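You operate a simulated robot arm through the tools that you are given. There is no shell and no other tool. Be economical: measure what you need, move in short steps, check, and stop when the job is done.

You are at the controls of a simulated robot arm. One attempt, no reset.

TASK
End the test on the grey test valve and prove the teal test valve at low head.
Fine: test one shut before its red cap goes to its holder; four seconds or more dry, then shut.

The check looks at the end state, three seconds after you hand in, the way a careful person would. Anything else that was tipped, shoved, dropped, spilled or broken makes it a failure. Lids that push on must go on centred and level and be pressed home; caps that screw on are set level and turned clockwise until they are tight.

THE ROBOT
A 7-joint arm with a fingered hand, fixed in place. Base frame: the origin is at the foot of the arm, x ahead of it, y to its left, z up; the work surface is at about z = 0.8. Lengths are in m, angles in degrees, forces in N, time in s.
With the tool pointing down near the work surface it reaches from about 0.24 to 0.68 m from the base axis. Its first joint turns from -69.0 to 172.0 degrees. Payload 3.4 kg.
Tool frame: the origin (TCP) lies between the finger pads and is the grasp point; the fingertips stand 0.025 m ahead of it; z points along the fingers, y is the line along which they close. Largest opening 0.088 m; the body of the gripper starts 0.029 m behind the TCP. The gripper is a hand of 5 fingers: y runs from the thumb to the fingers, the wrist lies at [-0.013, -0.097, -0.162] in the tool frame.
Orientation is that of the tool frame in the base frame, as a unit quaternion [x, y, z, w]. With the fingers straight down and the wrist toward the robot, the tool's x, y and z point along [0, 1, 0], [1, 0, 0] and [0, 0, -1] of the base frame.

THE INTERFACE
- The arm moves only by the tool apply_moves. Its argument "increments" is a list that holds one entry, the list of rows, each a list of 6 numbers: the turn, a rotation vector about the tool's x, y, z in units of 8 degrees (1.0 is 8 degrees), then the shift along the tool's x, y, z in units of 20 mm (1.0 is 20 mm). In form: [[[ax, ay, az, tx, ty, tz], ...]]. A call has 1 to 12 rows; each row shifts and turns the commanded pose from where the row before left it, along the tool's axes as they then stand. A call with a number of a shift or a turn outside -1 to 1 is refused whole. Each row takes 0.2 s and may step no farther than 0.05 m and 8.6 degrees from the row before; otherwise, the whole call is refused. A pose out of reach is approached as far as the arm can. The call stops where the force on the tool passes 40 N (or 10 N more than at its start, if that is more) or the arm is blocked; 0.2 s more then pass. In this call time passes only in rows, and 0.2 s behind the last. It gives the time, the measured TCP pose, the force on the tool (base axes), the opening and the grip force at its end, in the units of the frame above (readings bear some noise), with the torque about the TCP (base axes, N m) and any sound that the robot's microphone picked up.
- Cameras (640 x 400 px; columns grow to the right, rows downward): "scene" is fixed at [0.3972, 0.6453, 1.5756]; the picture's right is [-1.00, 0.02, 0.00], its down [0.01, 0.55, -0.83] and it looks along [-0.01, -0.83, -0.55] (base axes); focal length 347 px, centre (320, 200). "wrist" rides on the gripper at [0.059, -0.079, -0.105] in the tool frame; the picture's right is [-0.73, 0.32, -0.61], its down [-0.62, -0.68, 0.38] and it looks along [-0.29, 0.66, 0.70] (tool axes); focal length 234 px, centre (320, 200). There is no depth. A picture from a camera that has moved, and an enlarged one, comes with that camera's place and axes in the base frame and with its lens. The place of the scene camera against the robot may be out by one fixed shift of up to 0.012 m in any direction.
- camera(camera): a new picture of that camera. It takes no simulated time.
- move_column(by): slides the trunk up (or, below 0, down) by that many m; the arm rides with it, the base frame stays. It gives what a move gives, with no picture.
- set_fingers(index, middle, ring, little, thumb_bend, thumb_turn): sets how far each is bent, from 0 (flat) to 100 (curled in); at 30 the hand is open as for a grip, at 70 the pads meet at the TCP. One left out holds its place. A second passes; each finger stops where it meets its share of the squeeze, and holds until it gets a number again. It is the only way to open and close the hand. It gives what a move gives, with no picture; readings hold the bend of each and the force on index, middle, ring, little, thumb and palm. thumb_turn goes from beside the hand (0) to across from the fingers (100), as for a grip.
- close_up(camera, box): a new picture of the part [left, top, right, bottom] of that camera's present view, enlarged. It takes no simulated time.
- close_job(): hands the job in; it is judged then, once.

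Work in short steps. Places have to be worked out from the pictures, the camera data and where the tool is seen: move nearer, look again, correct. Check each grasp and each placing, and mend what went wrong. You have 120 turns and 68 pictures in all, those below and enlarged ones among them. Open the gripper and draw the arm clear of the work before you hand the job in, unless the task says otherwise; then end with one line.

The tools are called after "Request:" by a JSON object that holds its "api" and its "payload". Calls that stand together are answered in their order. apply_moves: Moves the arm, as the interface text tells. Its arguments: {"type":"object","properties":{"increments":{"type":"array","items":{"type":"array","items":{"type":"array","items":{"type":"number"}}}}},"required":["increments"]} The other tools are called the same way: move_column (by) slides the trunk up or down; set_fingers (index, middle, ring, little, thumb_bend, thumb_turn) moves the fingers one by one; camera (camera) takes a picture; close_up (camera, box) takes an enlarged picture of a part of a camera's view; close_job () hands the job in.

At the start:

```text
clock: 0.0
position: [0.5472, -0.0155, 1.2104]
tcp_rot: [0.708, 0.706, 0.001, -0.001]
ft_force: [0.6, -1.5, 0.2]
wrist_torque: [0.03, 0.02, -0.02]
finger_gap: 0.0877
grip_force: 0.0
shape: jaw
bend: [30.0, 30.0, 30.0, 30.0, 30.0, 98.0]
finger forces: [0.0, 0.0, 0.1, 0.1, 0.0, 0.0]
trunk travel left (down, up): [-0.675, 0.265]
```

scene: 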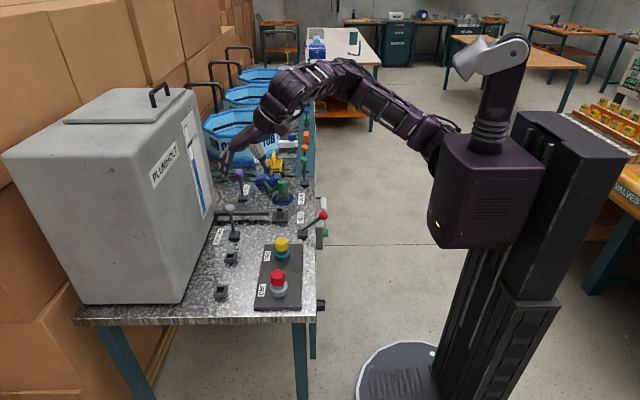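
wrist: 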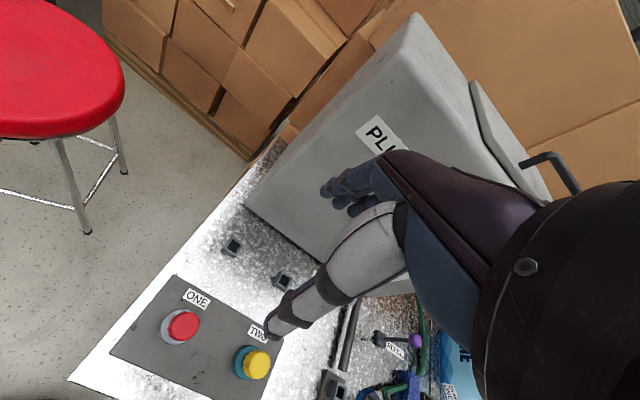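

I start by looking at the bench in detail with enlarged pictures of the scene camera.

Request:
{"api": "close_up", "payload": {"camera": "scene", "box": [190, 220, 350, 320]}}

Request:
{"api": "close_up", "payload": {"camera": "scene", "box": [190, 130, 350, 230]}}

Request:
{"api": "close_up", "payload": {"camera": "wrist", "box": [60, 200, 460, 400]}}

```text
4.00 times, centred on (270, 270) of scene
camera zoom: at [0.3972, 0.6453, 1.5756], right [-1.0, 0.02, 0.0], down [0.01, 0.55, -0.83], along [-0.01, -0.83, -0.55], focal length 1387 px, centre (520, -80)
```

zoom: 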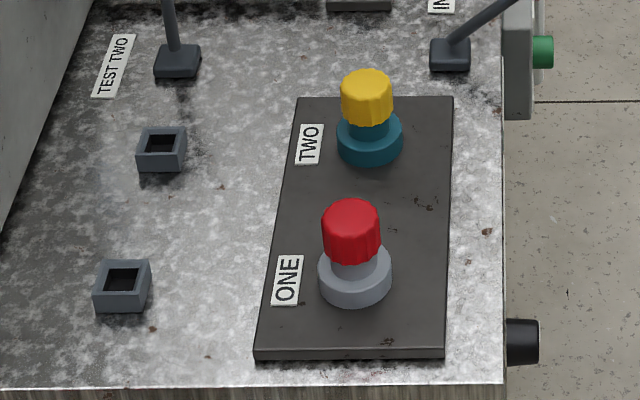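

```text
4.00 times, centred on (270, 180) of scene
camera zoom: at [0.3972, 0.6453, 1.5756], right [-1.0, 0.02, 0.0], down [0.01, 0.55, -0.83], along [-0.01, -0.83, -0.55], focal length 1387 px, centre (520, 280)
```

zoom: 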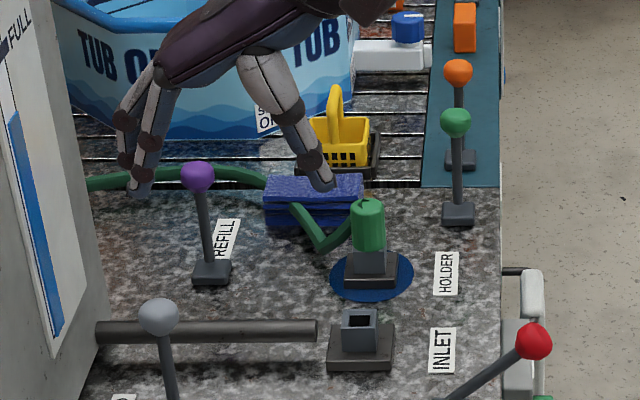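

```text
1.60 times, centred on (260, 300) of wrist
camera zoom: at [0.4683, 0.0425, 1.3157], right [0.32, -0.73, 0.61], down [-0.68, -0.62, -0.38], along [0.66, -0.29, -0.7], focal length 375 px, centre (416, 40)
```

zoom: 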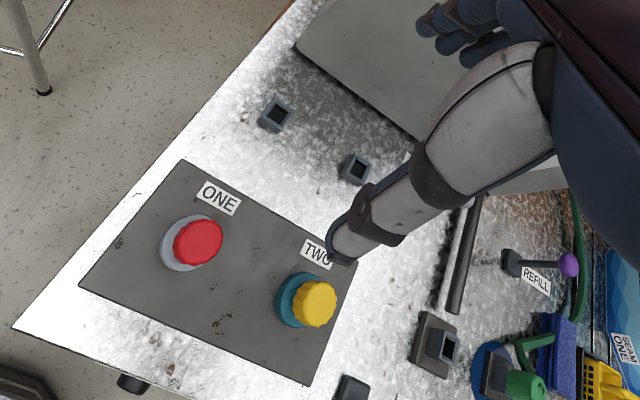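

I need sharper views of the labels and fixtures.

Request:
{"api": "close_up", "payload": {"camera": "scene", "box": [260, 185, 340, 235]}}

Request:
{"api": "close_up", "payload": {"camera": "scene", "box": [205, 195, 285, 245]}}

Request:
{"api": "close_up", "payload": {"camera": "scene", "box": [250, 110, 330, 160]}}

Request:
{"api": "close_up", "payload": {"camera": "scene", "box": [140, 80, 220, 240]}}

Request:
{"api": "close_up", "payload": {"camera": "scene", "box": [190, 30, 350, 130]}}

```text
8.00 times, centred on (300, 210) of scene
camera zoom: at [0.3972, 0.6453, 1.5756], right [-1.0, 0.02, 0.0], down [0.01, 0.55, -0.83], along [-0.01, -0.83, -0.55], focal length 2774 px, centre (480, 120)
```

zoom: 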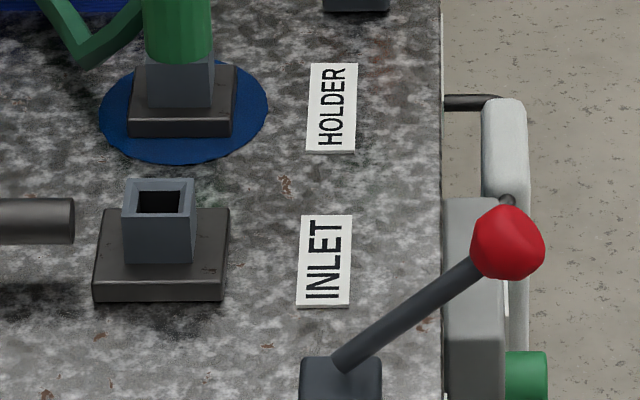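

```text
8.00 times, centred on (245, 220) of scene
camera zoom: at [0.3972, 0.6453, 1.5756], right [-1.0, 0.02, 0.0], down [0.01, 0.55, -0.83], along [-0.01, -0.83, -0.55], focal length 2774 px, centre (920, 40)
```

zoom: 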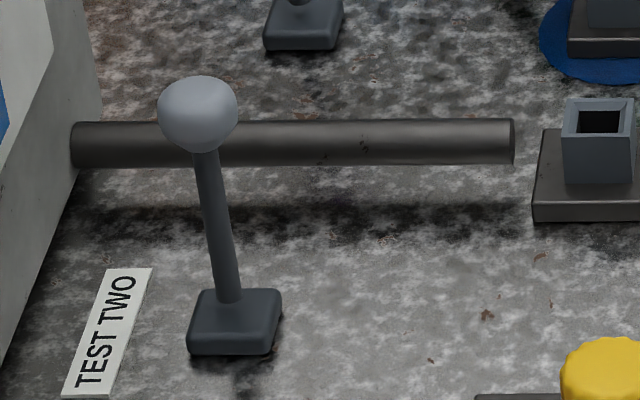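

```text
8.00 times, centred on (290, 135) of scene
camera zoom: at [0.3972, 0.6453, 1.5756], right [-1.0, 0.02, 0.0], down [0.01, 0.55, -0.83], along [-0.01, -0.83, -0.55], focal length 2774 px, centre (560, 720)
```

zoom: 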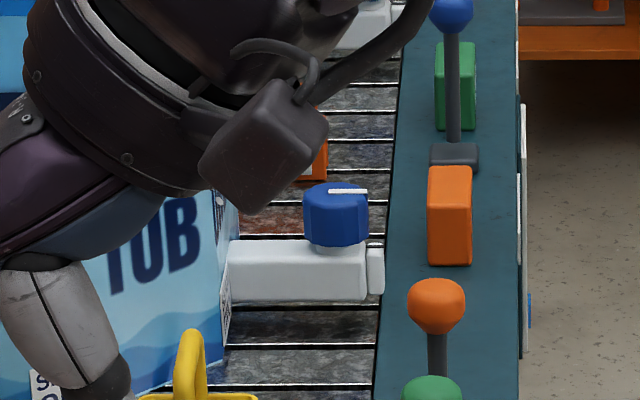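

```text
2.50 times, centred on (180, 160) of scene
camera zoom: at [0.3972, 0.6453, 1.5756], right [-1.0, 0.02, 0.0], down [0.01, 0.55, -0.83], along [-0.01, -0.83, -0.55], focal length 867 px, centre (670, 300)
```

zoom: 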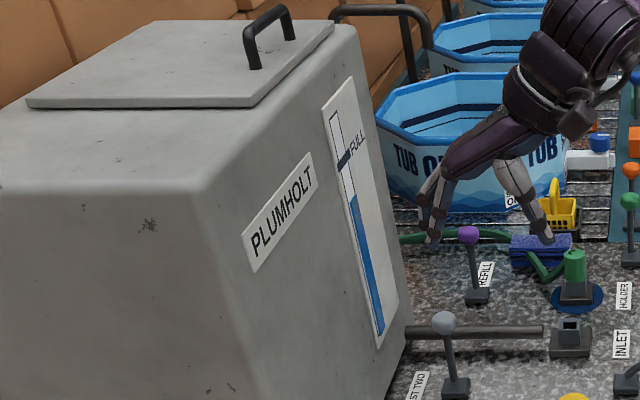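

```text
4.00 times, centred on (270, 80) of scene
camera zoom: at [0.3972, 0.6453, 1.5756], right [-1.0, 0.02, 0.0], down [0.01, 0.55, -0.83], along [-0.01, -0.83, -0.55], focal length 1387 px, centre (520, 680)
```

zoom: 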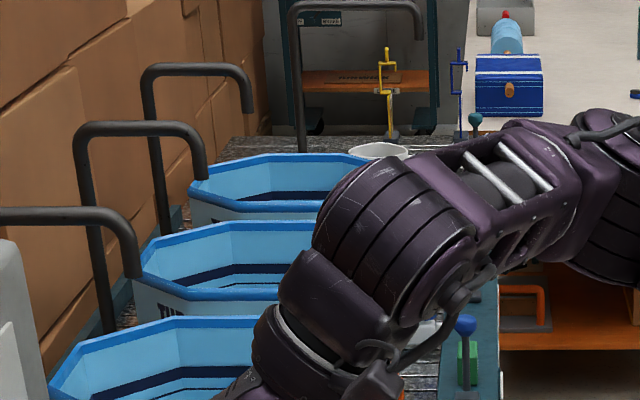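

The hand hides part of the bench, so I draw it back toward the base and look again from a better place.

Request:
{"api": "apply_moves", "payload": {"increments": [[[0, 0, 0, 0, -1, -0.3], [0, 0, 0, 0, -1, -0.3], [0, 0, 0, 0, -1, -0.3], [0, 0, 0, 0, -1, -0.3], [0, 0, 0, 0, -1, -0.3], [0, 0, 0, 0, -1, -0.3], [0, 0, 0, 0, -1, 0], [0, 0, 0, 0, -1, 0], [0, 0, 0, 0, -1, 0]]]}}

Request:
{"api": "camera", "payload": {"camera": "wrist"}}

Request:
{"api": "camera", "payload": {"camera": "scene"}}

```text
clock: 2.0
position: [0.3666, -0.016, 1.2451]
tcp_rot: [0.708, 0.707, 0.0, 0.001]
ft_force: [-0.1, 0.0, -0.1]
wrist_torque: [0.01, -0.01, 0.03]
finger_gap: 0.0877
grip_force: 0.0
shape: jaw
bend: [30.0, 30.0, 30.0, 30.0, 30.0, 98.0]
finger forces: [0.0, 0.0, 0.0, 0.0, 0.1, 0.0]
trunk travel left (down, up): [-0.675, 0.265]
```

```text
57 pictures are left
camera wrist: at [0.2869, 0.0429, 1.3519], right [0.32, -0.73, 0.61], down [-0.68, -0.62, -0.38], along [0.66, -0.29, -0.7], focal length 234 px, centre (320, 200)
```

wrist: 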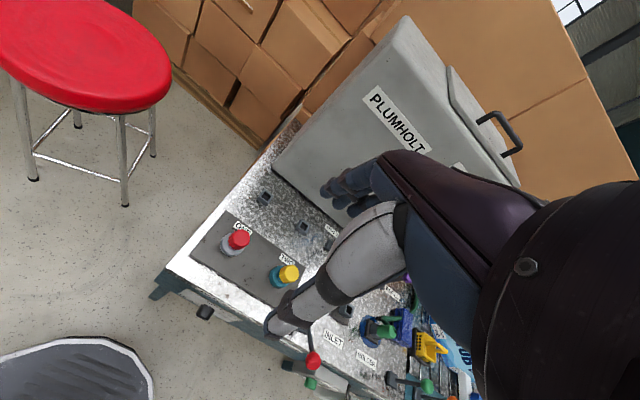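

```text
56 pictures are left
```

scene: 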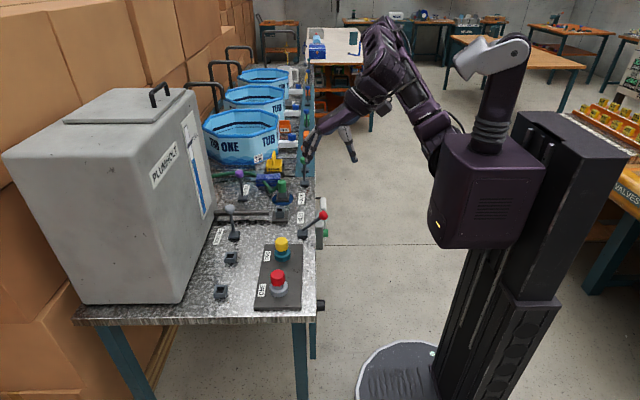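

The hand is now off the bench; I enlarge the far and near parts of the bench.

Request:
{"api": "close_up", "payload": {"camera": "scene", "box": [220, 130, 340, 205]}}

Request:
{"api": "close_up", "payload": {"camera": "scene", "box": [220, 60, 340, 135]}}

Request:
{"api": "close_up", "payload": {"camera": "wrist", "box": [180, 160, 500, 400]}}

```text
5.33 times, centred on (280, 168) of scene
camera zoom: at [0.3972, 0.6453, 1.5756], right [-1.0, 0.02, 0.0], down [0.01, 0.55, -0.83], along [-0.01, -0.83, -0.55], focal length 1850 px, centre (533, 373)
```

zoom: 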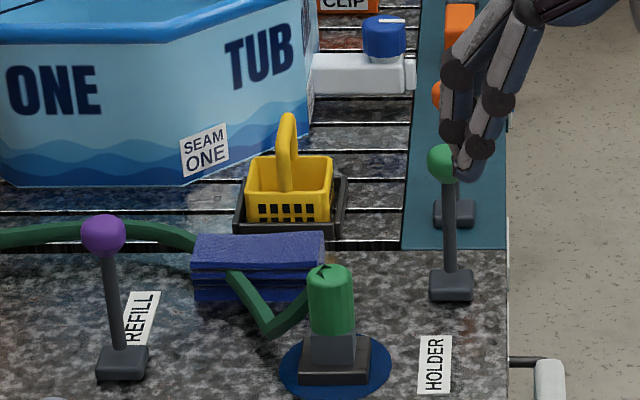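

```text
5.33 times, centred on (280, 98) of scene
camera zoom: at [0.3972, 0.6453, 1.5756], right [-1.0, 0.02, 0.0], down [0.01, 0.55, -0.83], along [-0.01, -0.83, -0.55], focal length 1850 px, centre (533, 747)
```

zoom: 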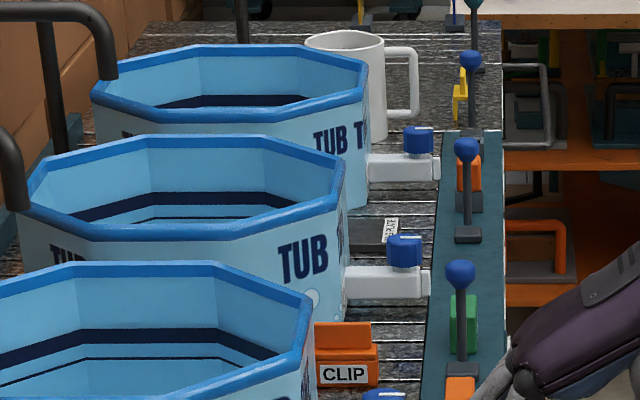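

```text
1.67 times, centred on (340, 280) of wrist
camera zoom: at [0.2869, 0.0429, 1.3519], right [0.32, -0.73, 0.61], down [-0.68, -0.62, -0.38], along [0.66, -0.29, -0.7], focal length 390 px, centre (287, 67)
```

zoom: 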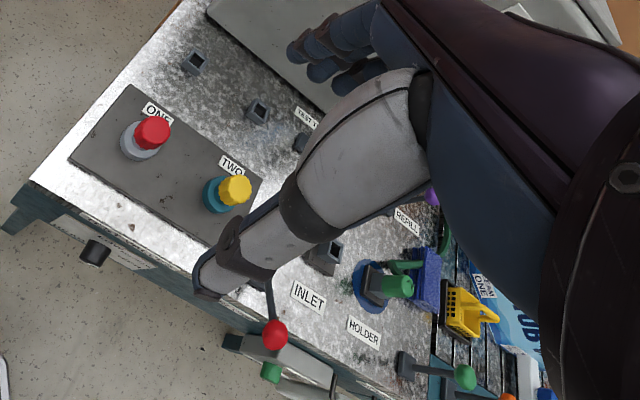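

There appears to be a notice on the bench's front edge by the black knob, so I enlarge there, and look at the caps up close.

Request:
{"api": "close_up", "payload": {"camera": "wrist", "box": [160, 260, 260, 340]}}

Request:
{"api": "close_up", "payload": {"camera": "wrist", "box": [250, 310, 410, 400]}}

Request:
{"api": "close_up", "payload": {"camera": "scene", "box": [250, 230, 310, 310]}}

```text
5.00 times, centred on (210, 300) of wrist
camera zoom: at [0.2869, 0.0429, 1.3519], right [0.32, -0.73, 0.61], down [-0.68, -0.62, -0.38], along [0.66, -0.29, -0.7], focal length 1171 px, centre (870, -300)
```

zoom: 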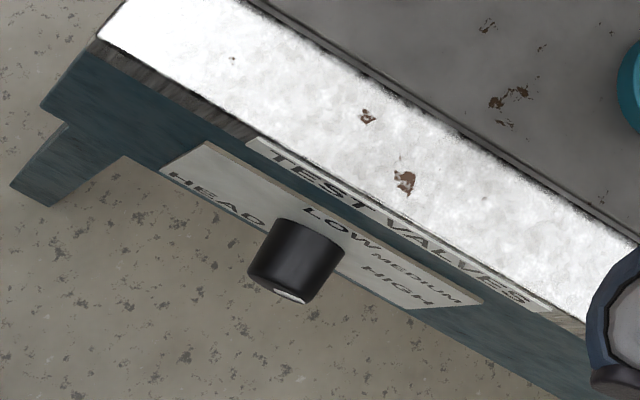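

```text
4.00 times, centred on (330, 355) of wrist
camera zoom: at [0.2869, 0.0429, 1.3519], right [0.32, -0.73, 0.61], down [-0.68, -0.62, -0.38], along [0.66, -0.29, -0.7], focal length 937 px, centre (280, -420)
```

zoom: 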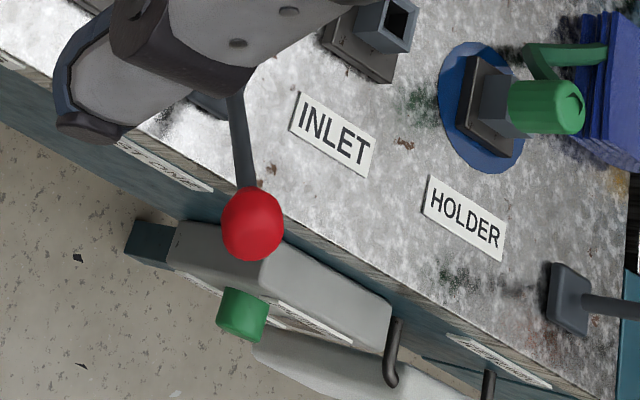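

```text
5.00 times, centred on (280, 270) of scene
camera zoom: at [0.3972, 0.6453, 1.5756], right [-1.0, 0.02, 0.0], down [0.01, 0.55, -0.83], along [-0.01, -0.83, -0.55], focal length 1734 px, centre (520, -150)
```

zoom: 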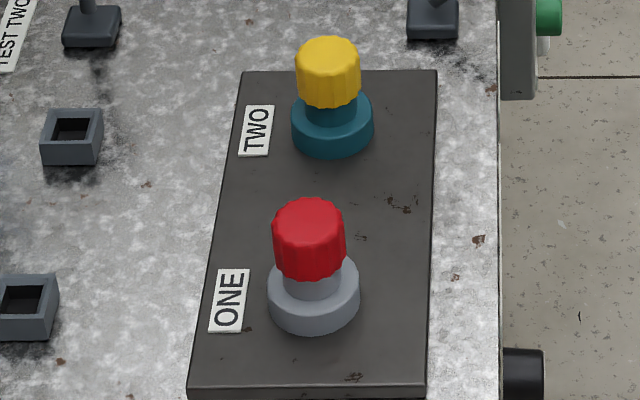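

The head dial (LOW / MEDIUM / HIGH) is on the bench's front edge, with more labels along it. I move lower and tilt the hand upward so the wrist camera reads the front edge.

Request:
{"api": "apply_moves", "payload": {"increments": [[[0, 0, 0, -0.9, 0, 0.8], [0, 0, 0, -0.9, 0, 0.8], [0, 0, 0, -0.9, 0, 0.8], [0, 0, 0, -0.9, 0, 0.8], [0, 0, 0, 0, -0.5, 0.8], [0, 0, 0, 0, -0.5, 0.8], [-1, 0, 0, 0, 0, 0], [-1, 0, 0, 0, 0, 0], [-1, 0, 0, 0, 0, 0], [-1, 0, 0, 0, 0, 0]]]}}

Request:
{"api": "camera", "payload": {"camera": "wrist"}}

```text
clock: 4.2
position: [0.4283, -0.0497, 1.2007]
tcp_rot: [0.68, 0.679, 0.195, 0.196]
ft_force: [1.1, 0.4, -0.2]
wrist_torque: [-0.04, 0.0, 0.0]
finger_gap: 0.0879
grip_force: 0.0
shape: jaw
bend: [30.0, 30.0, 30.0, 30.0, 30.0, 98.0]
finger forces: [0.0, 0.0, 0.0, 0.0, 0.1, 0.0]
out of reach, approached as far as the arm can: row 6, 7, 8, 9, 10
trunk travel left (down, up): [-0.675, 0.265]
```

```text
49 pictures are left
camera wrist: at [0.3062, 0.0087, 1.2487], right [-0.05, -0.73, 0.69], down [-0.37, -0.62, -0.69], along [0.93, -0.29, -0.24], focal length 234 px, centre (320, 200)
```

wrist: 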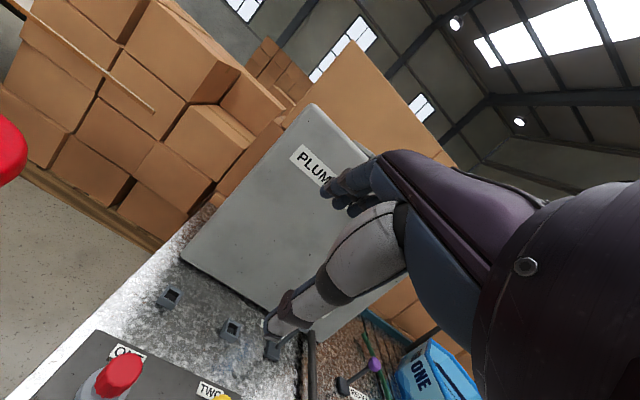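

The arm was short of reach because the trunk is high; I lower the trunk some and look again.

Request:
{"api": "move_column", "payload": {"by": -0.2}}

Request:
{"api": "apply_moves", "payload": {"increments": [[[0, 0, 0, -0.5, -0.85, -0.53], [0, 0, 0, -0.5, -0.85, -0.53], [0, 0, 0, -0.5, -0.85, -0.53], [0, 0, 0, -0.5, -0.85, -0.53]]]}}

Request:
{"api": "camera", "payload": {"camera": "wrist"}}

```text
clock: 6.4
position: [0.4272, -0.0504, 1.0001]
tcp_rot: [0.68, 0.68, 0.195, 0.195]
ft_force: [-0.3, 1.5, 0.1]
wrist_torque: [0.01, 0.04, 0.01]
finger_gap: 0.0878
grip_force: 0.1
shape: jaw
bend: [30.0, 30.0, 30.0, 30.0, 30.0, 98.0]
finger forces: [0.0, 0.0, 0.0, 0.0, 0.0, 0.1]
trunk travel left (down, up): [-0.475, 0.465]
```

```text
clock: 7.4
position: [0.4046, -0.0591, 1.0412]
tcp_rot: [0.681, 0.679, 0.194, 0.194]
ft_force: [0.3, 0.2, -0.2]
wrist_torque: [-0.04, -0.05, 0.02]
finger_gap: 0.0876
grip_force: 0.1
shape: jaw
bend: [30.0, 30.0, 30.0, 30.0, 30.0, 98.0]
finger forces: [0.0, 0.0, 0.1, 0.0, 0.0, 0.1]
out of reach, approached as far as the arm can: row 1, 2, 3, 4
trunk travel left (down, up): [-0.475, 0.465]
```

```text
48 pictures are left
camera wrist: at [0.2829, -0.0015, 1.0901], right [-0.05, -0.73, 0.69], down [-0.38, -0.62, -0.69], along [0.92, -0.29, -0.24], focal length 234 px, centre (320, 200)
```

wrist: 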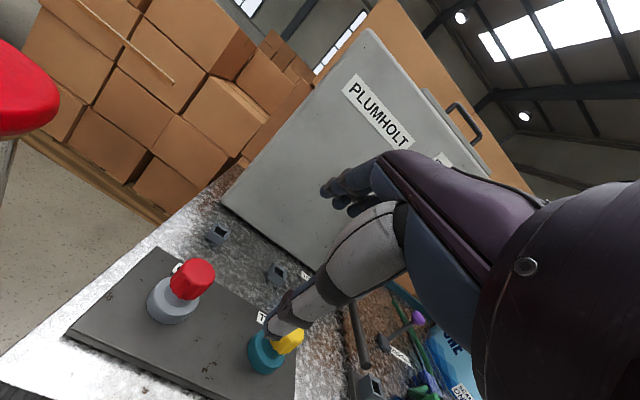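

Tilted, the wrist is too near the trunk. I level the hand again and bring it back close to the base, where the camera's 45° view should hit the front edge.

Request:
{"api": "apply_moves", "payload": {"increments": [[[1, 0, 0, 0, 0, 0], [1, 0, 0, 0, 0, 0], [1, 0, 0, 0, 0, 0], [1, 0, 0, 0, 0, 0], [0, 0, 0, 0, -1, 0], [0, 0, 0, 0, -1, 0], [0, 0, 0, 0, -1, 0], [0, 0, 0, 0, -1, 0], [0, 0, 0, 0, -1, 0]]]}}

Request:
{"api": "camera", "payload": {"camera": "wrist"}}

```text
clock: 9.4
position: [0.3068, -0.0599, 1.0413]
tcp_rot: [0.708, 0.707, 0.001, 0.001]
ft_force: [-0.7, -0.3, 0.4]
wrist_torque: [-0.01, -0.03, 0.01]
finger_gap: 0.0877
grip_force: 0.1
shape: jaw
bend: [30.0, 30.0, 30.0, 30.0, 30.0, 98.0]
finger forces: [0.1, 0.0, 0.1, 0.1, 0.1, 0.0]
trunk travel left (down, up): [-0.475, 0.465]
```

```text
47 pictures are left
camera wrist: at [0.2272, -0.0019, 1.1469], right [0.32, -0.73, 0.61], down [-0.68, -0.62, -0.38], along [0.66, -0.29, -0.7], focal length 234 px, centre (320, 200)
```

wrist: 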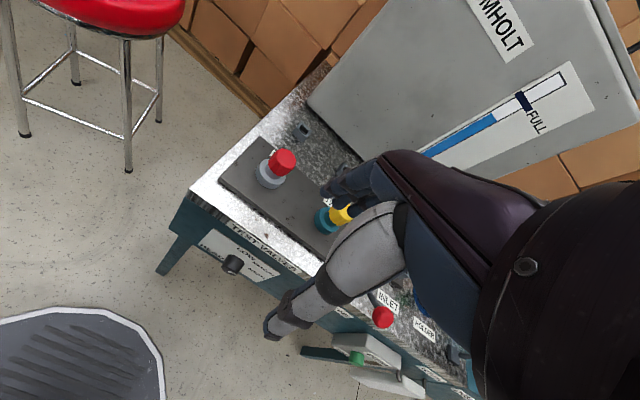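

Good view of the front edge; enlarging the dial and the lower fixture.

Request:
{"api": "close_up", "payload": {"camera": "wrist", "box": [180, 210, 300, 285]}}

Request:
{"api": "close_up", "payload": {"camera": "wrist", "box": [300, 280, 480, 400]}}

```text
5.33 times, centred on (240, 248) of wrist
camera zoom: at [0.2272, -0.0019, 1.1469], right [0.32, -0.73, 0.61], down [-0.68, -0.62, -0.38], along [0.66, -0.29, -0.7], focal length 1249 px, centre (747, -53)
```

zoom: 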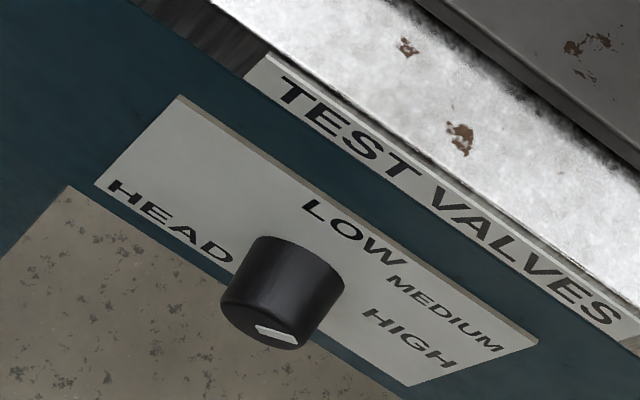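

```text
3.33 times, centred on (390, 340) of wrist
camera zoom: at [0.2272, -0.0019, 1.1469], right [0.32, -0.73, 0.61], down [-0.68, -0.62, -0.38], along [0.66, -0.29, -0.7], focal length 781 px, centre (87, -267)
```

zoom: 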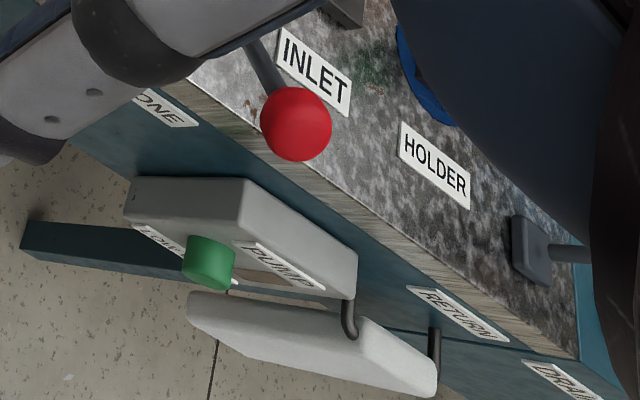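

I look harder at the pointer on the dial, and the red lever with its label.

Request:
{"api": "close_up", "payload": {"camera": "wrist", "box": [212, 245, 260, 285]}}

Request:
{"api": "close_up", "payload": {"camera": "scene", "box": [280, 200, 344, 320]}}

```text
10.00 times, centred on (236, 265) of wrist
camera zoom: at [0.2272, -0.0019, 1.1469], right [0.32, -0.73, 0.61], down [-0.68, -0.62, -0.38], along [0.66, -0.29, -0.7], focal length 2342 px, centre (1160, -450)
```

zoom: 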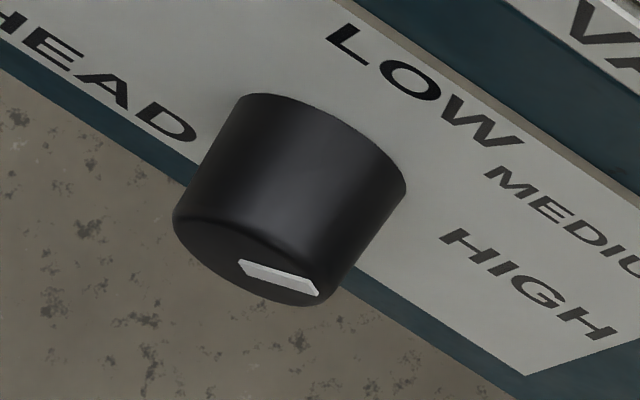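

```text
3.33 times, centred on (312, 260) of scene
camera zoom: at [0.3972, 0.6453, 1.5756], right [-1.0, 0.02, 0.0], down [0.01, 0.55, -0.83], along [-0.01, -0.83, -0.55], focal length 1156 px, centre (347, 0)
```

zoom: 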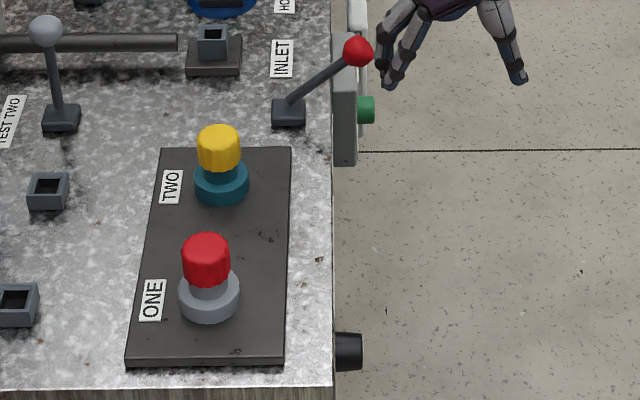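

The dial's pointer seems to lie at about HIGH (right), with LOW straight up. Red lever (TEST ONE) leans out over the edge, evidently open. Now I look closer at the two square sockets beside the valves, which may be the cap holders.

Request:
{"api": "apply_moves", "payload": {"increments": [[[0, 0, 0, 1, 0.62, -0.25], [0, 0, 0, 1, 0.62, -0.25], [0, 0, 0, 1, 0.62, -0.25], [0, 0, 0, 1, 0.62, -0.25], [0, 0, 0, 1, 0.62, -0.25], [0, 0, 0, 1, 0.62, -0.25], [0, 0, 0, 1, 0.62, -0.25], [0, 0, 0, 1, 0.62, -0.25]]]}}

Request:
{"api": "camera", "payload": {"camera": "wrist"}}

```text
clock: 11.2
position: [0.4067, 0.1005, 1.0805]
tcp_rot: [0.708, 0.706, -0.001, -0.001]
ft_force: [-0.8, 0.3, -0.3]
wrist_torque: [0.01, 0.01, -0.01]
finger_gap: 0.0876
grip_force: 0.1
shape: jaw
bend: [30.0, 30.0, 30.0, 30.0, 30.0, 98.0]
finger forces: [0.0, 0.0, 0.0, 0.1, 0.0, 0.0]
trunk travel left (down, up): [-0.475, 0.465]
```

```text
42 pictures are left
camera wrist: at [0.3278, 0.16, 1.1869], right [0.32, -0.73, 0.61], down [-0.68, -0.62, -0.38], along [0.66, -0.29, -0.7], focal length 234 px, centre (320, 200)
```

wrist: 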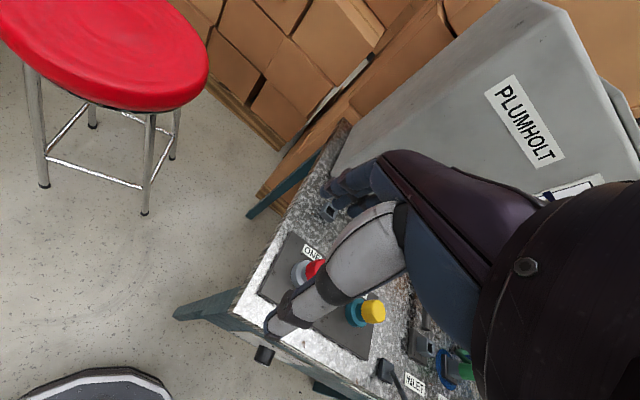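

The hand hides the centre; I shift so the sockets land in the clear left half of the view.

Request:
{"api": "apply_moves", "payload": {"increments": [[[0, 0, 0, -1, 0.42, 0.17], [0, 0, 0, -1, 0.42, 0.17], [0, 0, 0, -1, 0.42, 0.17], [0, 0, 0, -1, 0.42, 0.17], [0, 0, 0, -1, 0.42, 0.17], [0, 0, 0, -1, 0.42, 0.17], [0, 0, 0, -1, 0.42, 0.17], [0, 0, 0, -1, 0.42, 0.17], [0, 0, 0, -1, 0.42, 0.17]]]}}

Request:
{"api": "close_up", "payload": {"camera": "wrist", "box": [120, 100, 380, 300]}}

```text
clock: 13.2
position: [0.482, -0.0819, 1.0516]
tcp_rot: [0.708, 0.706, 0.0, 0.0]
ft_force: [-0.4, -0.4, -0.4]
wrist_torque: [-0.01, -0.03, -0.03]
finger_gap: 0.0876
grip_force: 0.1
shape: jaw
bend: [30.0, 30.0, 30.0, 30.0, 30.0, 98.0]
finger forces: [0.0, 0.0, 0.0, 0.0, 0.1, 0.0]
trunk travel left (down, up): [-0.475, 0.465]
```

```text
2.00 times, centred on (250, 200) of wrist
camera zoom: at [0.4028, -0.0227, 1.1572], right [0.32, -0.73, 0.61], down [-0.68, -0.62, -0.38], along [0.66, -0.29, -0.7], focal length 468 px, centre (460, 200)
```

zoom: 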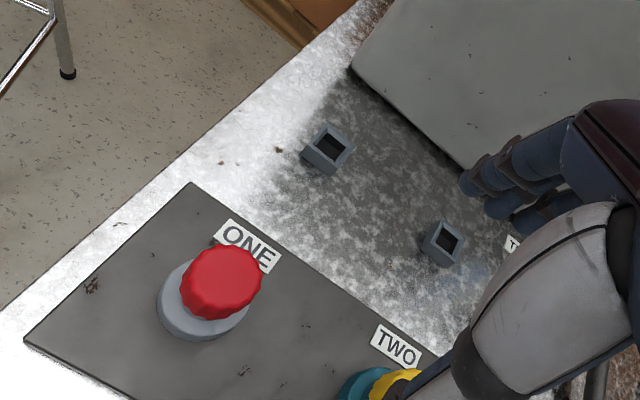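

Two unlabelled square-hole sockets stand opposite ONE and TWO: these must be the cap holders. First I go above the red (TEST ONE) lever knob, judged at about (0.379, -0.303, 0.886).

Request:
{"api": "apply_moves", "payload": {"increments": [[[0, 0, 0, -1, -0.46, 0.1], [0, 0, 0, -1, -0.46, 0.1], [0, 0, 0, -1, -0.46, 0.1], [0, 0, 0, -1, -0.46, 0.1], [0, 0, 0, -1, -0.46, 0.1], [0, 0, 0, -1, -0.46, 0.1], [0, 0, 0, -1, -0.46, 0.1], [0, 0, 0, -1, -0.46, 0.1], [0, 0, 0, -1, -0.46, 0.1], [0, 0, 0, -1, -0.46, 0.1], [0, 0, 0, -1, -0.46, 0.1]]]}}

Request:
{"api": "camera", "payload": {"camera": "wrist"}}

```text
clock: 15.6
position: [0.3985, -0.2912, 1.0236]
tcp_rot: [0.707, 0.707, 0.0, 0.0]
ft_force: [0.2, 0.6, 0.2]
wrist_torque: [-0.02, -0.03, -0.01]
finger_gap: 0.0876
grip_force: 0.1
shape: jaw
bend: [30.0, 30.0, 30.0, 30.0, 30.0, 98.0]
finger forces: [0.0, 0.0, 0.0, 0.0, 0.0, 0.0]
out of reach, approached as far as the arm can: row 10, 11
trunk travel left (down, up): [-0.475, 0.465]
```

```text
40 pictures are left
camera wrist: at [0.3203, -0.2337, 1.1287], right [0.32, -0.73, 0.61], down [-0.68, -0.62, -0.38], along [0.66, -0.29, -0.7], focal length 234 px, centre (320, 200)
```

wrist: 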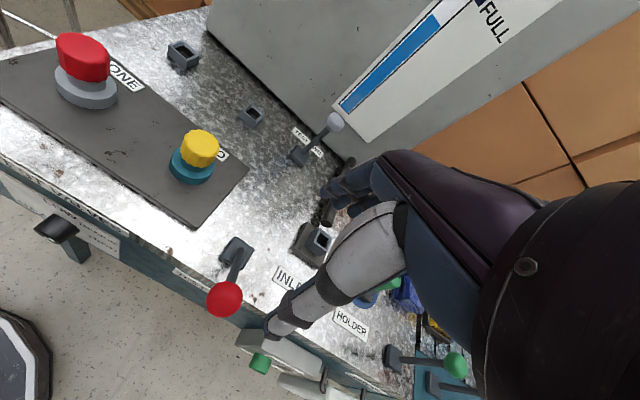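

Very clear: the red knob is at about (0.375, -0.291, 0.886), nearly under the hand. I step back slightly and lower the open hand so thumb and fingers straddle the knob.

Request:
{"api": "apply_moves", "payload": {"increments": [[[0, 0, 0, 0, -0.7, 0], [0, 0, 0, 0, 0, 1], [0, 0, 0, 0, 0, 1], [0, 0, 0, 0, 0, 1], [0, 0, 0, 0, 0, 1]]]}}

Request:
{"api": "camera", "payload": {"camera": "wrist"}}

```text
clock: 16.8
position: [0.3953, -0.2854, 0.9418]
tcp_rot: [0.709, 0.706, -0.001, 0.0]
ft_force: [0.4, -0.2, 0.7]
wrist_torque: [0.01, -0.02, -0.01]
finger_gap: 0.0876
grip_force: 0.0
shape: jaw
bend: [30.0, 30.0, 30.0, 30.0, 30.0, 98.0]
finger forces: [0.1, 0.0, 0.1, 0.0, 0.1, 0.0]
out of reach, approached as far as the arm can: row 1
trunk travel left (down, up): [-0.475, 0.465]
```

```text
39 pictures are left
camera wrist: at [0.3176, -0.2279, 1.0467], right [0.32, -0.73, 0.61], down [-0.68, -0.62, -0.38], along [0.66, -0.29, -0.7], focal length 234 px, centre (320, 200)
```

wrist: 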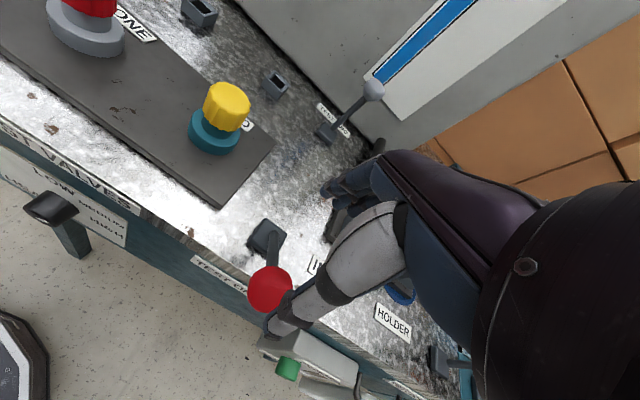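

Triangulating from both views puts the knob at (0.373, -0.289, 0.886). I yaw the hand 16° to regain reach and back off about 14 mm so the thumb clears the knob with margin.

Request:
{"api": "apply_moves", "payload": {"increments": [[[0, 0, 1, 0, 0, 0], [0, 0, 1, 0, 0, 0], [0, 0, 0, -0.38, -0.62, 0]]]}}

Request:
{"api": "camera", "payload": {"camera": "wrist"}}

```text
clock: 17.6
position: [0.3886, -0.2875, 0.9396]
tcp_rot: [0.8, 0.6, 0.0, -0.002]
ft_force: [0.4, 0.4, -0.6]
wrist_torque: [0.0, 0.04, 0.01]
finger_gap: 0.0875
grip_force: 0.1
shape: jaw
bend: [30.0, 30.0, 30.0, 30.0, 30.0, 98.0]
finger forces: [0.1, 0.0, 0.0, 0.1, 0.1, 0.0]
out of reach, approached as far as the arm can: row 3
trunk travel left (down, up): [-0.475, 0.465]
```

```text
38 pictures are left
camera wrist: at [0.3303, -0.2095, 1.0462], right [0.11, -0.79, 0.61], down [-0.83, -0.41, -0.38], along [0.55, -0.46, -0.7], focal length 234 px, centre (320, 200)
```

wrist: 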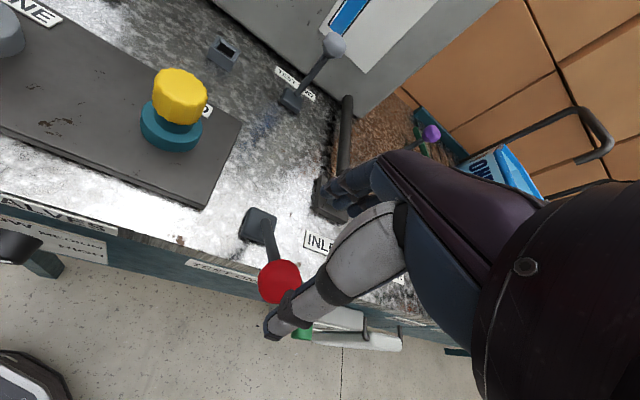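

With the yaw the thumb now stands about 16 mm clear behind the knob. I lower until the pads are at knob height.

Request:
{"api": "apply_moves", "payload": {"increments": [[[0, 0, 0, 0, 0, 0.7], [0, 0, 0, 0, 0, 0.7], [0, 0, 0, 0, 0, 0.7], [0, 0, 0, 0, 0, 0.5]]]}}

Request:
{"api": "camera", "payload": {"camera": "wrist"}}

```text
clock: 18.6
position: [0.389, -0.2874, 0.8885]
tcp_rot: [0.799, 0.602, -0.001, -0.001]
ft_force: [-0.1, -0.4, 0.5]
wrist_torque: [0.0, -0.01, 0.04]
finger_gap: 0.0878
grip_force: 0.0
shape: jaw
bend: [30.0, 30.0, 30.0, 30.0, 30.0, 98.0]
finger forces: [0.0, 0.1, 0.0, 0.0, 0.1, 0.1]
trunk travel left (down, up): [-0.475, 0.465]
```

```text
37 pictures are left
camera wrist: at [0.3301, -0.2095, 0.9942], right [0.11, -0.79, 0.61], down [-0.83, -0.41, -0.38], along [0.55, -0.46, -0.7], focal length 234 px, centre (320, 200)
```

wrist: 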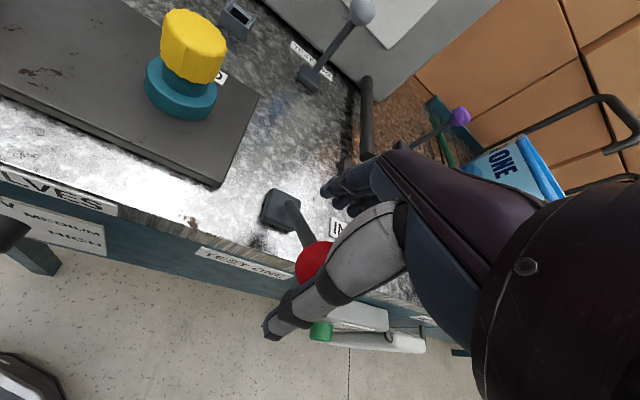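

The knob is between thumb and fingers. I push in base +x (and slightly up, following the arc) with the thumb.

Request:
{"api": "apply_moves", "payload": {"increments": [[[0, 0, 0, 0.27, 0.95, -0.1], [0, 0, 0, 0.27, 0.95, -0.4], [0, 0, 0, 0.27, 0.95, -0.4]]]}}

Request:
{"api": "camera", "payload": {"camera": "wrist"}}

```text
clock: 19.4
position: [0.4492, -0.2893, 0.9067]
tcp_rot: [0.8, 0.601, 0.0, -0.001]
ft_force: [0.2, 1.1, -0.6]
wrist_torque: [-0.01, -0.02, -0.08]
finger_gap: 0.0875
grip_force: 0.1
shape: jaw
bend: [30.0, 30.0, 30.0, 30.0, 30.0, 97.0]
finger forces: [0.0, 0.0, 0.0, 0.0, 1.2, 0.1]
trunk travel left (down, up): [-0.475, 0.465]
```

```text
36 pictures are left
camera wrist: at [0.3905, -0.2102, 1.0119], right [0.11, -0.79, 0.61], down [-0.83, -0.41, -0.38], along [0.55, -0.46, -0.7], focal length 234 px, centre (320, 200)
```

wrist: 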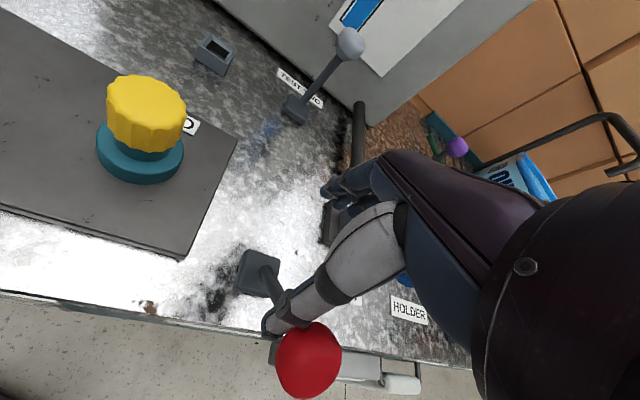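

The thumb slipped past the knob's side (thumb tip sits at tool y -0.05, and with the yaw its y was ~2 cm off). I retrace, lift, and re-yaw the other way so the thumb lines up squarely behind the knob.

Request:
{"api": "apply_moves", "payload": {"increments": [[[0, 0, 0, -0.27, -0.95, 0.4], [0, 0, 0, -0.27, -0.95, 0.4], [0, 0, 0, -0.27, -0.95, 0.1], [0, 0, 0, 0, 0, -0.9], [0, 0, 0, 0, 0, -0.9], [0, 0, 0, 0, 0, -0.9], [0, 0, -1, 0, 0, 0], [0, 0, -1, 0, 0, 0], [0, 0, -1, 0, 0, 0], [0, 0, -1, 0, 0, 0]]]}}

Request:
{"api": "apply_moves", "payload": {"increments": [[[0, 0, 0, 0, -0.7, 0]]]}}

Request:
{"api": "camera", "payload": {"camera": "wrist"}}

```text
clock: 21.6
position: [0.3892, -0.2874, 0.9431]
tcp_rot: [0.602, 0.799, 0.0, -0.001]
ft_force: [-0.1, -0.7, -0.3]
wrist_torque: [-0.02, 0.02, 0.01]
finger_gap: 0.0875
grip_force: 0.1
shape: jaw
bend: [30.0, 30.0, 30.0, 30.0, 30.0, 97.0]
finger forces: [0.0, 0.1, 0.0, 0.1, 0.1, 0.0]
trunk travel left (down, up): [-0.475, 0.465]
```

```text
clock: 22.0
position: [0.3738, -0.2913, 0.9422]
tcp_rot: [0.602, 0.799, 0.0, 0.0]
ft_force: [0.4, 0.0, -0.9]
wrist_torque: [0.01, -0.02, 0.02]
finger_gap: 0.0877
grip_force: 0.0
shape: jaw
bend: [30.0, 30.0, 30.0, 30.0, 30.0, 97.0]
finger forces: [0.0, 0.1, 0.0, 0.0, 0.0, 0.0]
trunk travel left (down, up): [-0.475, 0.465]
```

```text
35 pictures are left
camera wrist: at [0.2833, -0.2573, 1.0483], right [0.51, -0.61, 0.61], down [-0.48, -0.79, -0.38], along [0.71, -0.1, -0.7], focal length 234 px, centre (320, 200)
```

wrist: 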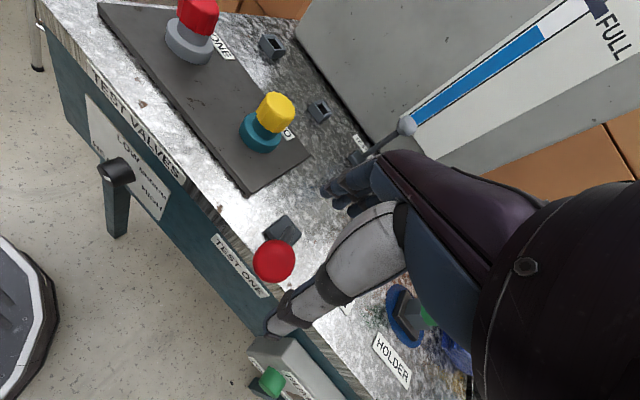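

Now there is room. Knob at (0.370, -0.290); thumb tip at (0.326, -0.305). I shift 13 mm in +y to align, and lower to knob height.

Request:
{"api": "apply_moves", "payload": {"increments": [[[0, 0, 0, 0.62, 0.18, 0], [0, 0, 0, 0, 0, 0.95], [0, 0, 0, 0, 0, 0.95], [0, 0, 0, 0, 0, 0.95]]]}}

Request:
{"api": "apply_moves", "payload": {"increments": [[[0, 0, 0, -0.27, 0.95, 0], [0, 0, 0, -0.27, 0.95, -0.2]]]}}

Request:
{"api": "camera", "payload": {"camera": "wrist"}}

```text
clock: 23.0
position: [0.3759, -0.2784, 0.8848]
tcp_rot: [0.603, 0.798, 0.001, -0.001]
ft_force: [0.4, -0.1, 0.6]
wrist_torque: [0.0, -0.03, 0.02]
finger_gap: 0.0878
grip_force: 0.1
shape: jaw
bend: [30.0, 30.0, 30.0, 30.0, 30.0, 97.0]
finger forces: [0.1, 0.0, 0.1, 0.1, 0.1, 0.0]
trunk travel left (down, up): [-0.475, 0.465]
```

```text
clock: 23.6
position: [0.4118, -0.2775, 0.8917]
tcp_rot: [0.603, 0.798, 0.001, 0.002]
ft_force: [-13.8, 0.4, 12.7]
wrist_torque: [-0.13, 0.47, -0.12]
finger_gap: 0.0877
grip_force: 0.0
shape: jaw
bend: [30.0, 30.0, 30.0, 30.0, 15.0, 95.0]
finger forces: [0.1, 0.0, 0.0, 0.0, 17.4, 0.0]
trunk travel left (down, up): [-0.475, 0.465]
```

```text
34 pictures are left
camera wrist: at [0.3198, -0.2431, 0.9971], right [0.51, -0.61, 0.61], down [-0.48, -0.79, -0.38], along [0.71, -0.1, -0.69], focal length 234 px, centre (320, 200)
```

wrist: 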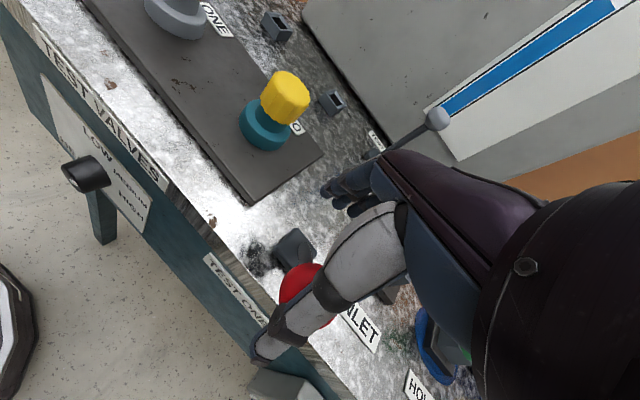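

The thumb pressed on the knob's upper side, along the lever, and merely flexed. I back off, go 25 mm lower so the thumb meets it from beneath-behind, then push along the arc (forward and up).

Request:
{"api": "apply_moves", "payload": {"increments": [[[0, 0, 0, 0.27, -0.95, 0], [0, 0, 0, 0.27, -0.95, 0], [0, 0, 0, 0, 0, 0.9], [0, 0, 0, 0, 0, 0.6]]]}}

Request:
{"api": "set_fingers", "payload": {"thumb_bend": 40}}

Request:
{"api": "apply_moves", "payload": {"increments": [[[0, 0, 0, -0.2, 0.7, 0], [0, 0, 0, -0.2, 0.7, -0.5], [0, 0, 0, -0.2, 0.7, -0.7]]]}}

Request:
{"api": "camera", "payload": {"camera": "wrist"}}

```text
clock: 24.6
position: [0.3751, -0.2778, 0.8608]
tcp_rot: [0.603, 0.798, 0.001, 0.001]
ft_force: [0.4, -0.3, 1.6]
wrist_torque: [-0.02, -0.1, -0.01]
finger_gap: 0.0879
grip_force: 0.1
shape: jaw
bend: [30.0, 30.0, 29.0, 30.0, 30.0, 97.0]
finger forces: [0.0, 0.0, 1.4, 0.0, 0.1, 0.1]
trunk travel left (down, up): [-0.475, 0.465]
```

```text
clock: 25.6
position: [0.376, -0.2779, 0.86]
tcp_rot: [0.603, 0.798, 0.0, 0.0]
ft_force: [-0.3, -0.8, 1.0]
wrist_torque: [-0.02, -0.1, 0.02]
finger_gap: 0.0744
grip_force: 0.7
shape: fingers
bend: [30.0, 30.0, 29.0, 30.0, 40.0, 97.0]
finger forces: [0.1, 0.0, 1.3, 0.1, 0.0, 0.0]
trunk travel left (down, up): [-0.475, 0.465]
```

```text
clock: 26.4
position: [0.4192, -0.2782, 0.8828]
tcp_rot: [0.602, 0.798, 0.0, -0.001]
ft_force: [-1.7, 2.5, 1.4]
wrist_torque: [-0.08, -0.03, -0.05]
finger_gap: 0.0752
grip_force: 1.4
shape: fingers
bend: [30.0, 30.0, 30.0, 30.0, 39.0, 97.0]
finger forces: [0.0, 0.0, 0.1, 0.0, 2.4, 0.0]
trunk travel left (down, up): [-0.475, 0.465]
```

```text
33 pictures are left
camera wrist: at [0.3283, -0.2435, 0.9889], right [0.51, -0.61, 0.61], down [-0.48, -0.79, -0.38], along [0.71, -0.1, -0.7], focal length 234 px, centre (320, 200)
```

wrist: 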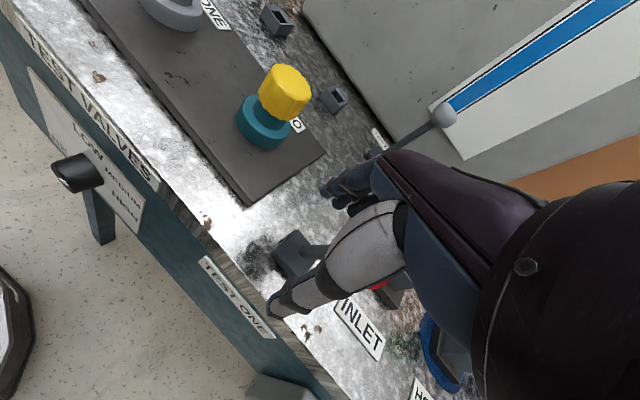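

Force is small and the knob appears to be moving up with the thumb. I continue along the arc.

Request:
{"api": "apply_moves", "payload": {"increments": [[[0, 0, 0, -0.2, 0.7, -0.4], [0, 0, 0, -0.2, 0.7, -0.2]]]}}

Request:
{"api": "close_up", "payload": {"camera": "scene", "box": [220, 180, 340, 255]}}

```text
clock: 27.0
position: [0.4496, -0.2783, 0.8954]
tcp_rot: [0.602, 0.798, -0.001, 0.0]
ft_force: [-0.6, 0.9, -0.5]
wrist_torque: [-0.01, -0.02, -0.03]
finger_gap: 0.0746
grip_force: 0.3
shape: fingers
bend: [30.0, 30.0, 30.0, 30.0, 40.0, 97.0]
finger forces: [0.1, 0.1, 0.1, 0.0, 0.9, 0.0]
trunk travel left (down, up): [-0.475, 0.465]
```

```text
5.33 times, centred on (280, 218) of scene
camera zoom: at [0.3972, 0.6453, 1.5756], right [-1.0, 0.02, 0.0], down [0.01, 0.55, -0.83], along [-0.01, -0.83, -0.55], focal length 1850 px, centre (533, 107)
```

zoom: 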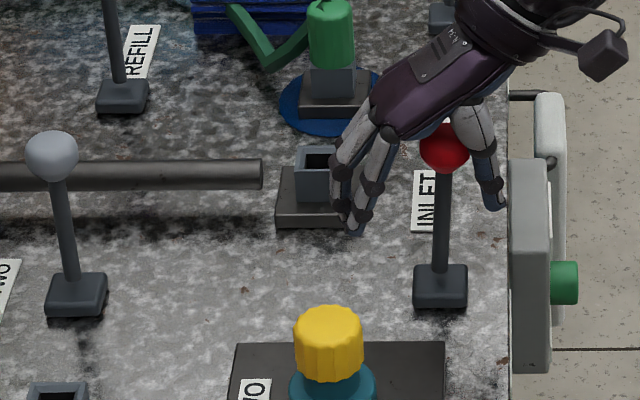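

The TEST ONE lever now stands almost upright (about 4° short compared with the upright grey one). I nudge a little further, watching for the stop.

Request:
{"api": "apply_moves", "payload": {"increments": [[[0, 0, 0, -0.1, 0.36, 0], [0, 0, 0, -0.07, 0.25, 0]]]}}

Request:
{"api": "close_up", "payload": {"camera": "scene", "box": [220, 180, 340, 255]}}

```text
clock: 27.6
position: [0.4607, -0.2784, 0.8961]
tcp_rot: [0.602, 0.798, 0.0, 0.0]
ft_force: [-10.6, 1.7, -0.2]
wrist_torque: [-0.08, -0.23, -0.11]
finger_gap: 0.0781
grip_force: 4.8
shape: fingers
bend: [30.0, 30.0, 30.0, 30.0, 39.0, 96.0]
finger forces: [0.0, 0.0, 0.1, 0.0, 9.1, 0.0]
trunk travel left (down, up): [-0.475, 0.465]
```

```text
5.33 times, centred on (280, 218) of scene
camera zoom: at [0.3972, 0.6453, 1.5756], right [-1.0, 0.02, 0.0], down [0.01, 0.55, -0.83], along [-0.01, -0.83, -0.55], focal length 1850 px, centre (533, 107)
```

zoom: 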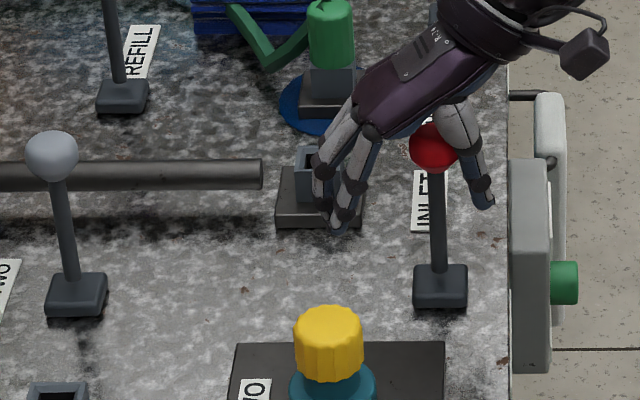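

TEST ONE is against its upright stop: shut. I back the thumb off, rise straight up and go over toward the red cap.

Request:
{"api": "apply_moves", "payload": {"increments": [[[0, 0, 0, 0.15, -0.6, 0], [0, 0, 0, 0, 0, -1], [0, 0, 0, 0, 0, -1], [0, 0, 0, 0, 0, -1], [0, 0, 0, 0, 0, -1], [0, 0, 0, 0, 0, -1], [0, 0, 0, 0, 0, -1], [0, 0, 1, 0, 0, 0], [0, 0, 1, 0, 0, 0]]]}}

Request:
{"api": "set_fingers", "payload": {"thumb_bend": 30}}

Request:
{"api": "apply_moves", "payload": {"increments": [[[0, 0, 0, 1, 0.1, 0], [0, 0, 0, 1, 0.1, 0], [0, 0, 0, 1, 0.1, 0], [0, 0, 0, 1, 0.1, 0], [0, 0, 0, 1, 0.1, 0], [0, 0, 0, 1, 0.1, 0], [0, 0, 0, 1, 0.1, 0], [0, 0, 0, 1, 0.1, 0], [0, 0, 0, 1, 0.1, 0], [0, 0, 0, 1, 0.1, 0], [0, 0, 0, 1, 0.1, 0]]]}}

Request:
{"api": "camera", "payload": {"camera": "wrist"}}

```text
clock: 29.6
position: [0.4495, -0.2779, 1.0164]
tcp_rot: [0.709, 0.706, -0.001, 0.0]
ft_force: [-0.7, -0.3, 0.1]
wrist_torque: [0.0, 0.02, 0.01]
finger_gap: 0.0745
grip_force: 0.1
shape: fingers
bend: [30.0, 30.0, 30.0, 30.0, 40.0, 97.0]
finger forces: [0.0, 0.0, 0.0, 0.0, 0.1, 0.0]
trunk travel left (down, up): [-0.475, 0.465]
```

```text
clock: 30.6
position: [0.4488, -0.2787, 1.016]
tcp_rot: [0.707, 0.707, 0.0, 0.0]
ft_force: [0.1, -0.2, -0.3]
wrist_torque: [0.01, -0.01, -0.01]
finger_gap: 0.0845
grip_force: 0.1
shape: fingers
bend: [30.0, 30.0, 30.0, 30.0, 30.0, 97.0]
finger forces: [0.0, 0.1, 0.0, 0.0, 0.1, 0.0]
trunk travel left (down, up): [-0.475, 0.465]
```

```text
clock: 33.0
position: [0.4709, -0.058, 1.0154]
tcp_rot: [0.707, 0.707, 0.0, 0.0]
ft_force: [-0.1, 1.2, 0.2]
wrist_torque: [-0.03, -0.02, 0.06]
finger_gap: 0.0844
grip_force: 0.1
shape: fingers
bend: [30.0, 30.0, 30.0, 30.0, 30.0, 97.0]
finger forces: [0.0, 0.0, 0.1, 0.0, 0.0, 0.1]
trunk travel left (down, up): [-0.475, 0.465]
```

```text
30 pictures are left
camera wrist: at [0.3932, 0.0005, 1.1217], right [0.32, -0.73, 0.61], down [-0.68, -0.62, -0.38], along [0.66, -0.29, -0.7], focal length 234 px, centre (320, 200)
```

wrist: 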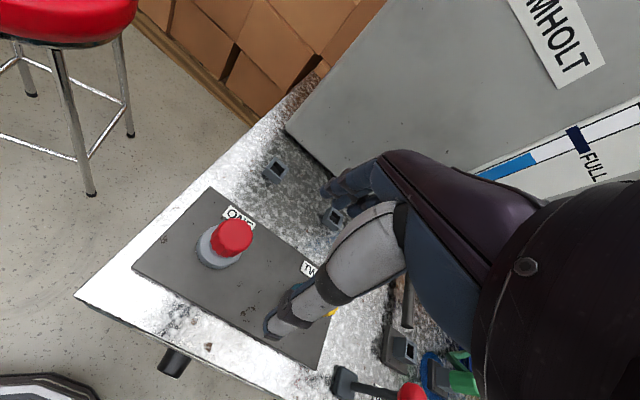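

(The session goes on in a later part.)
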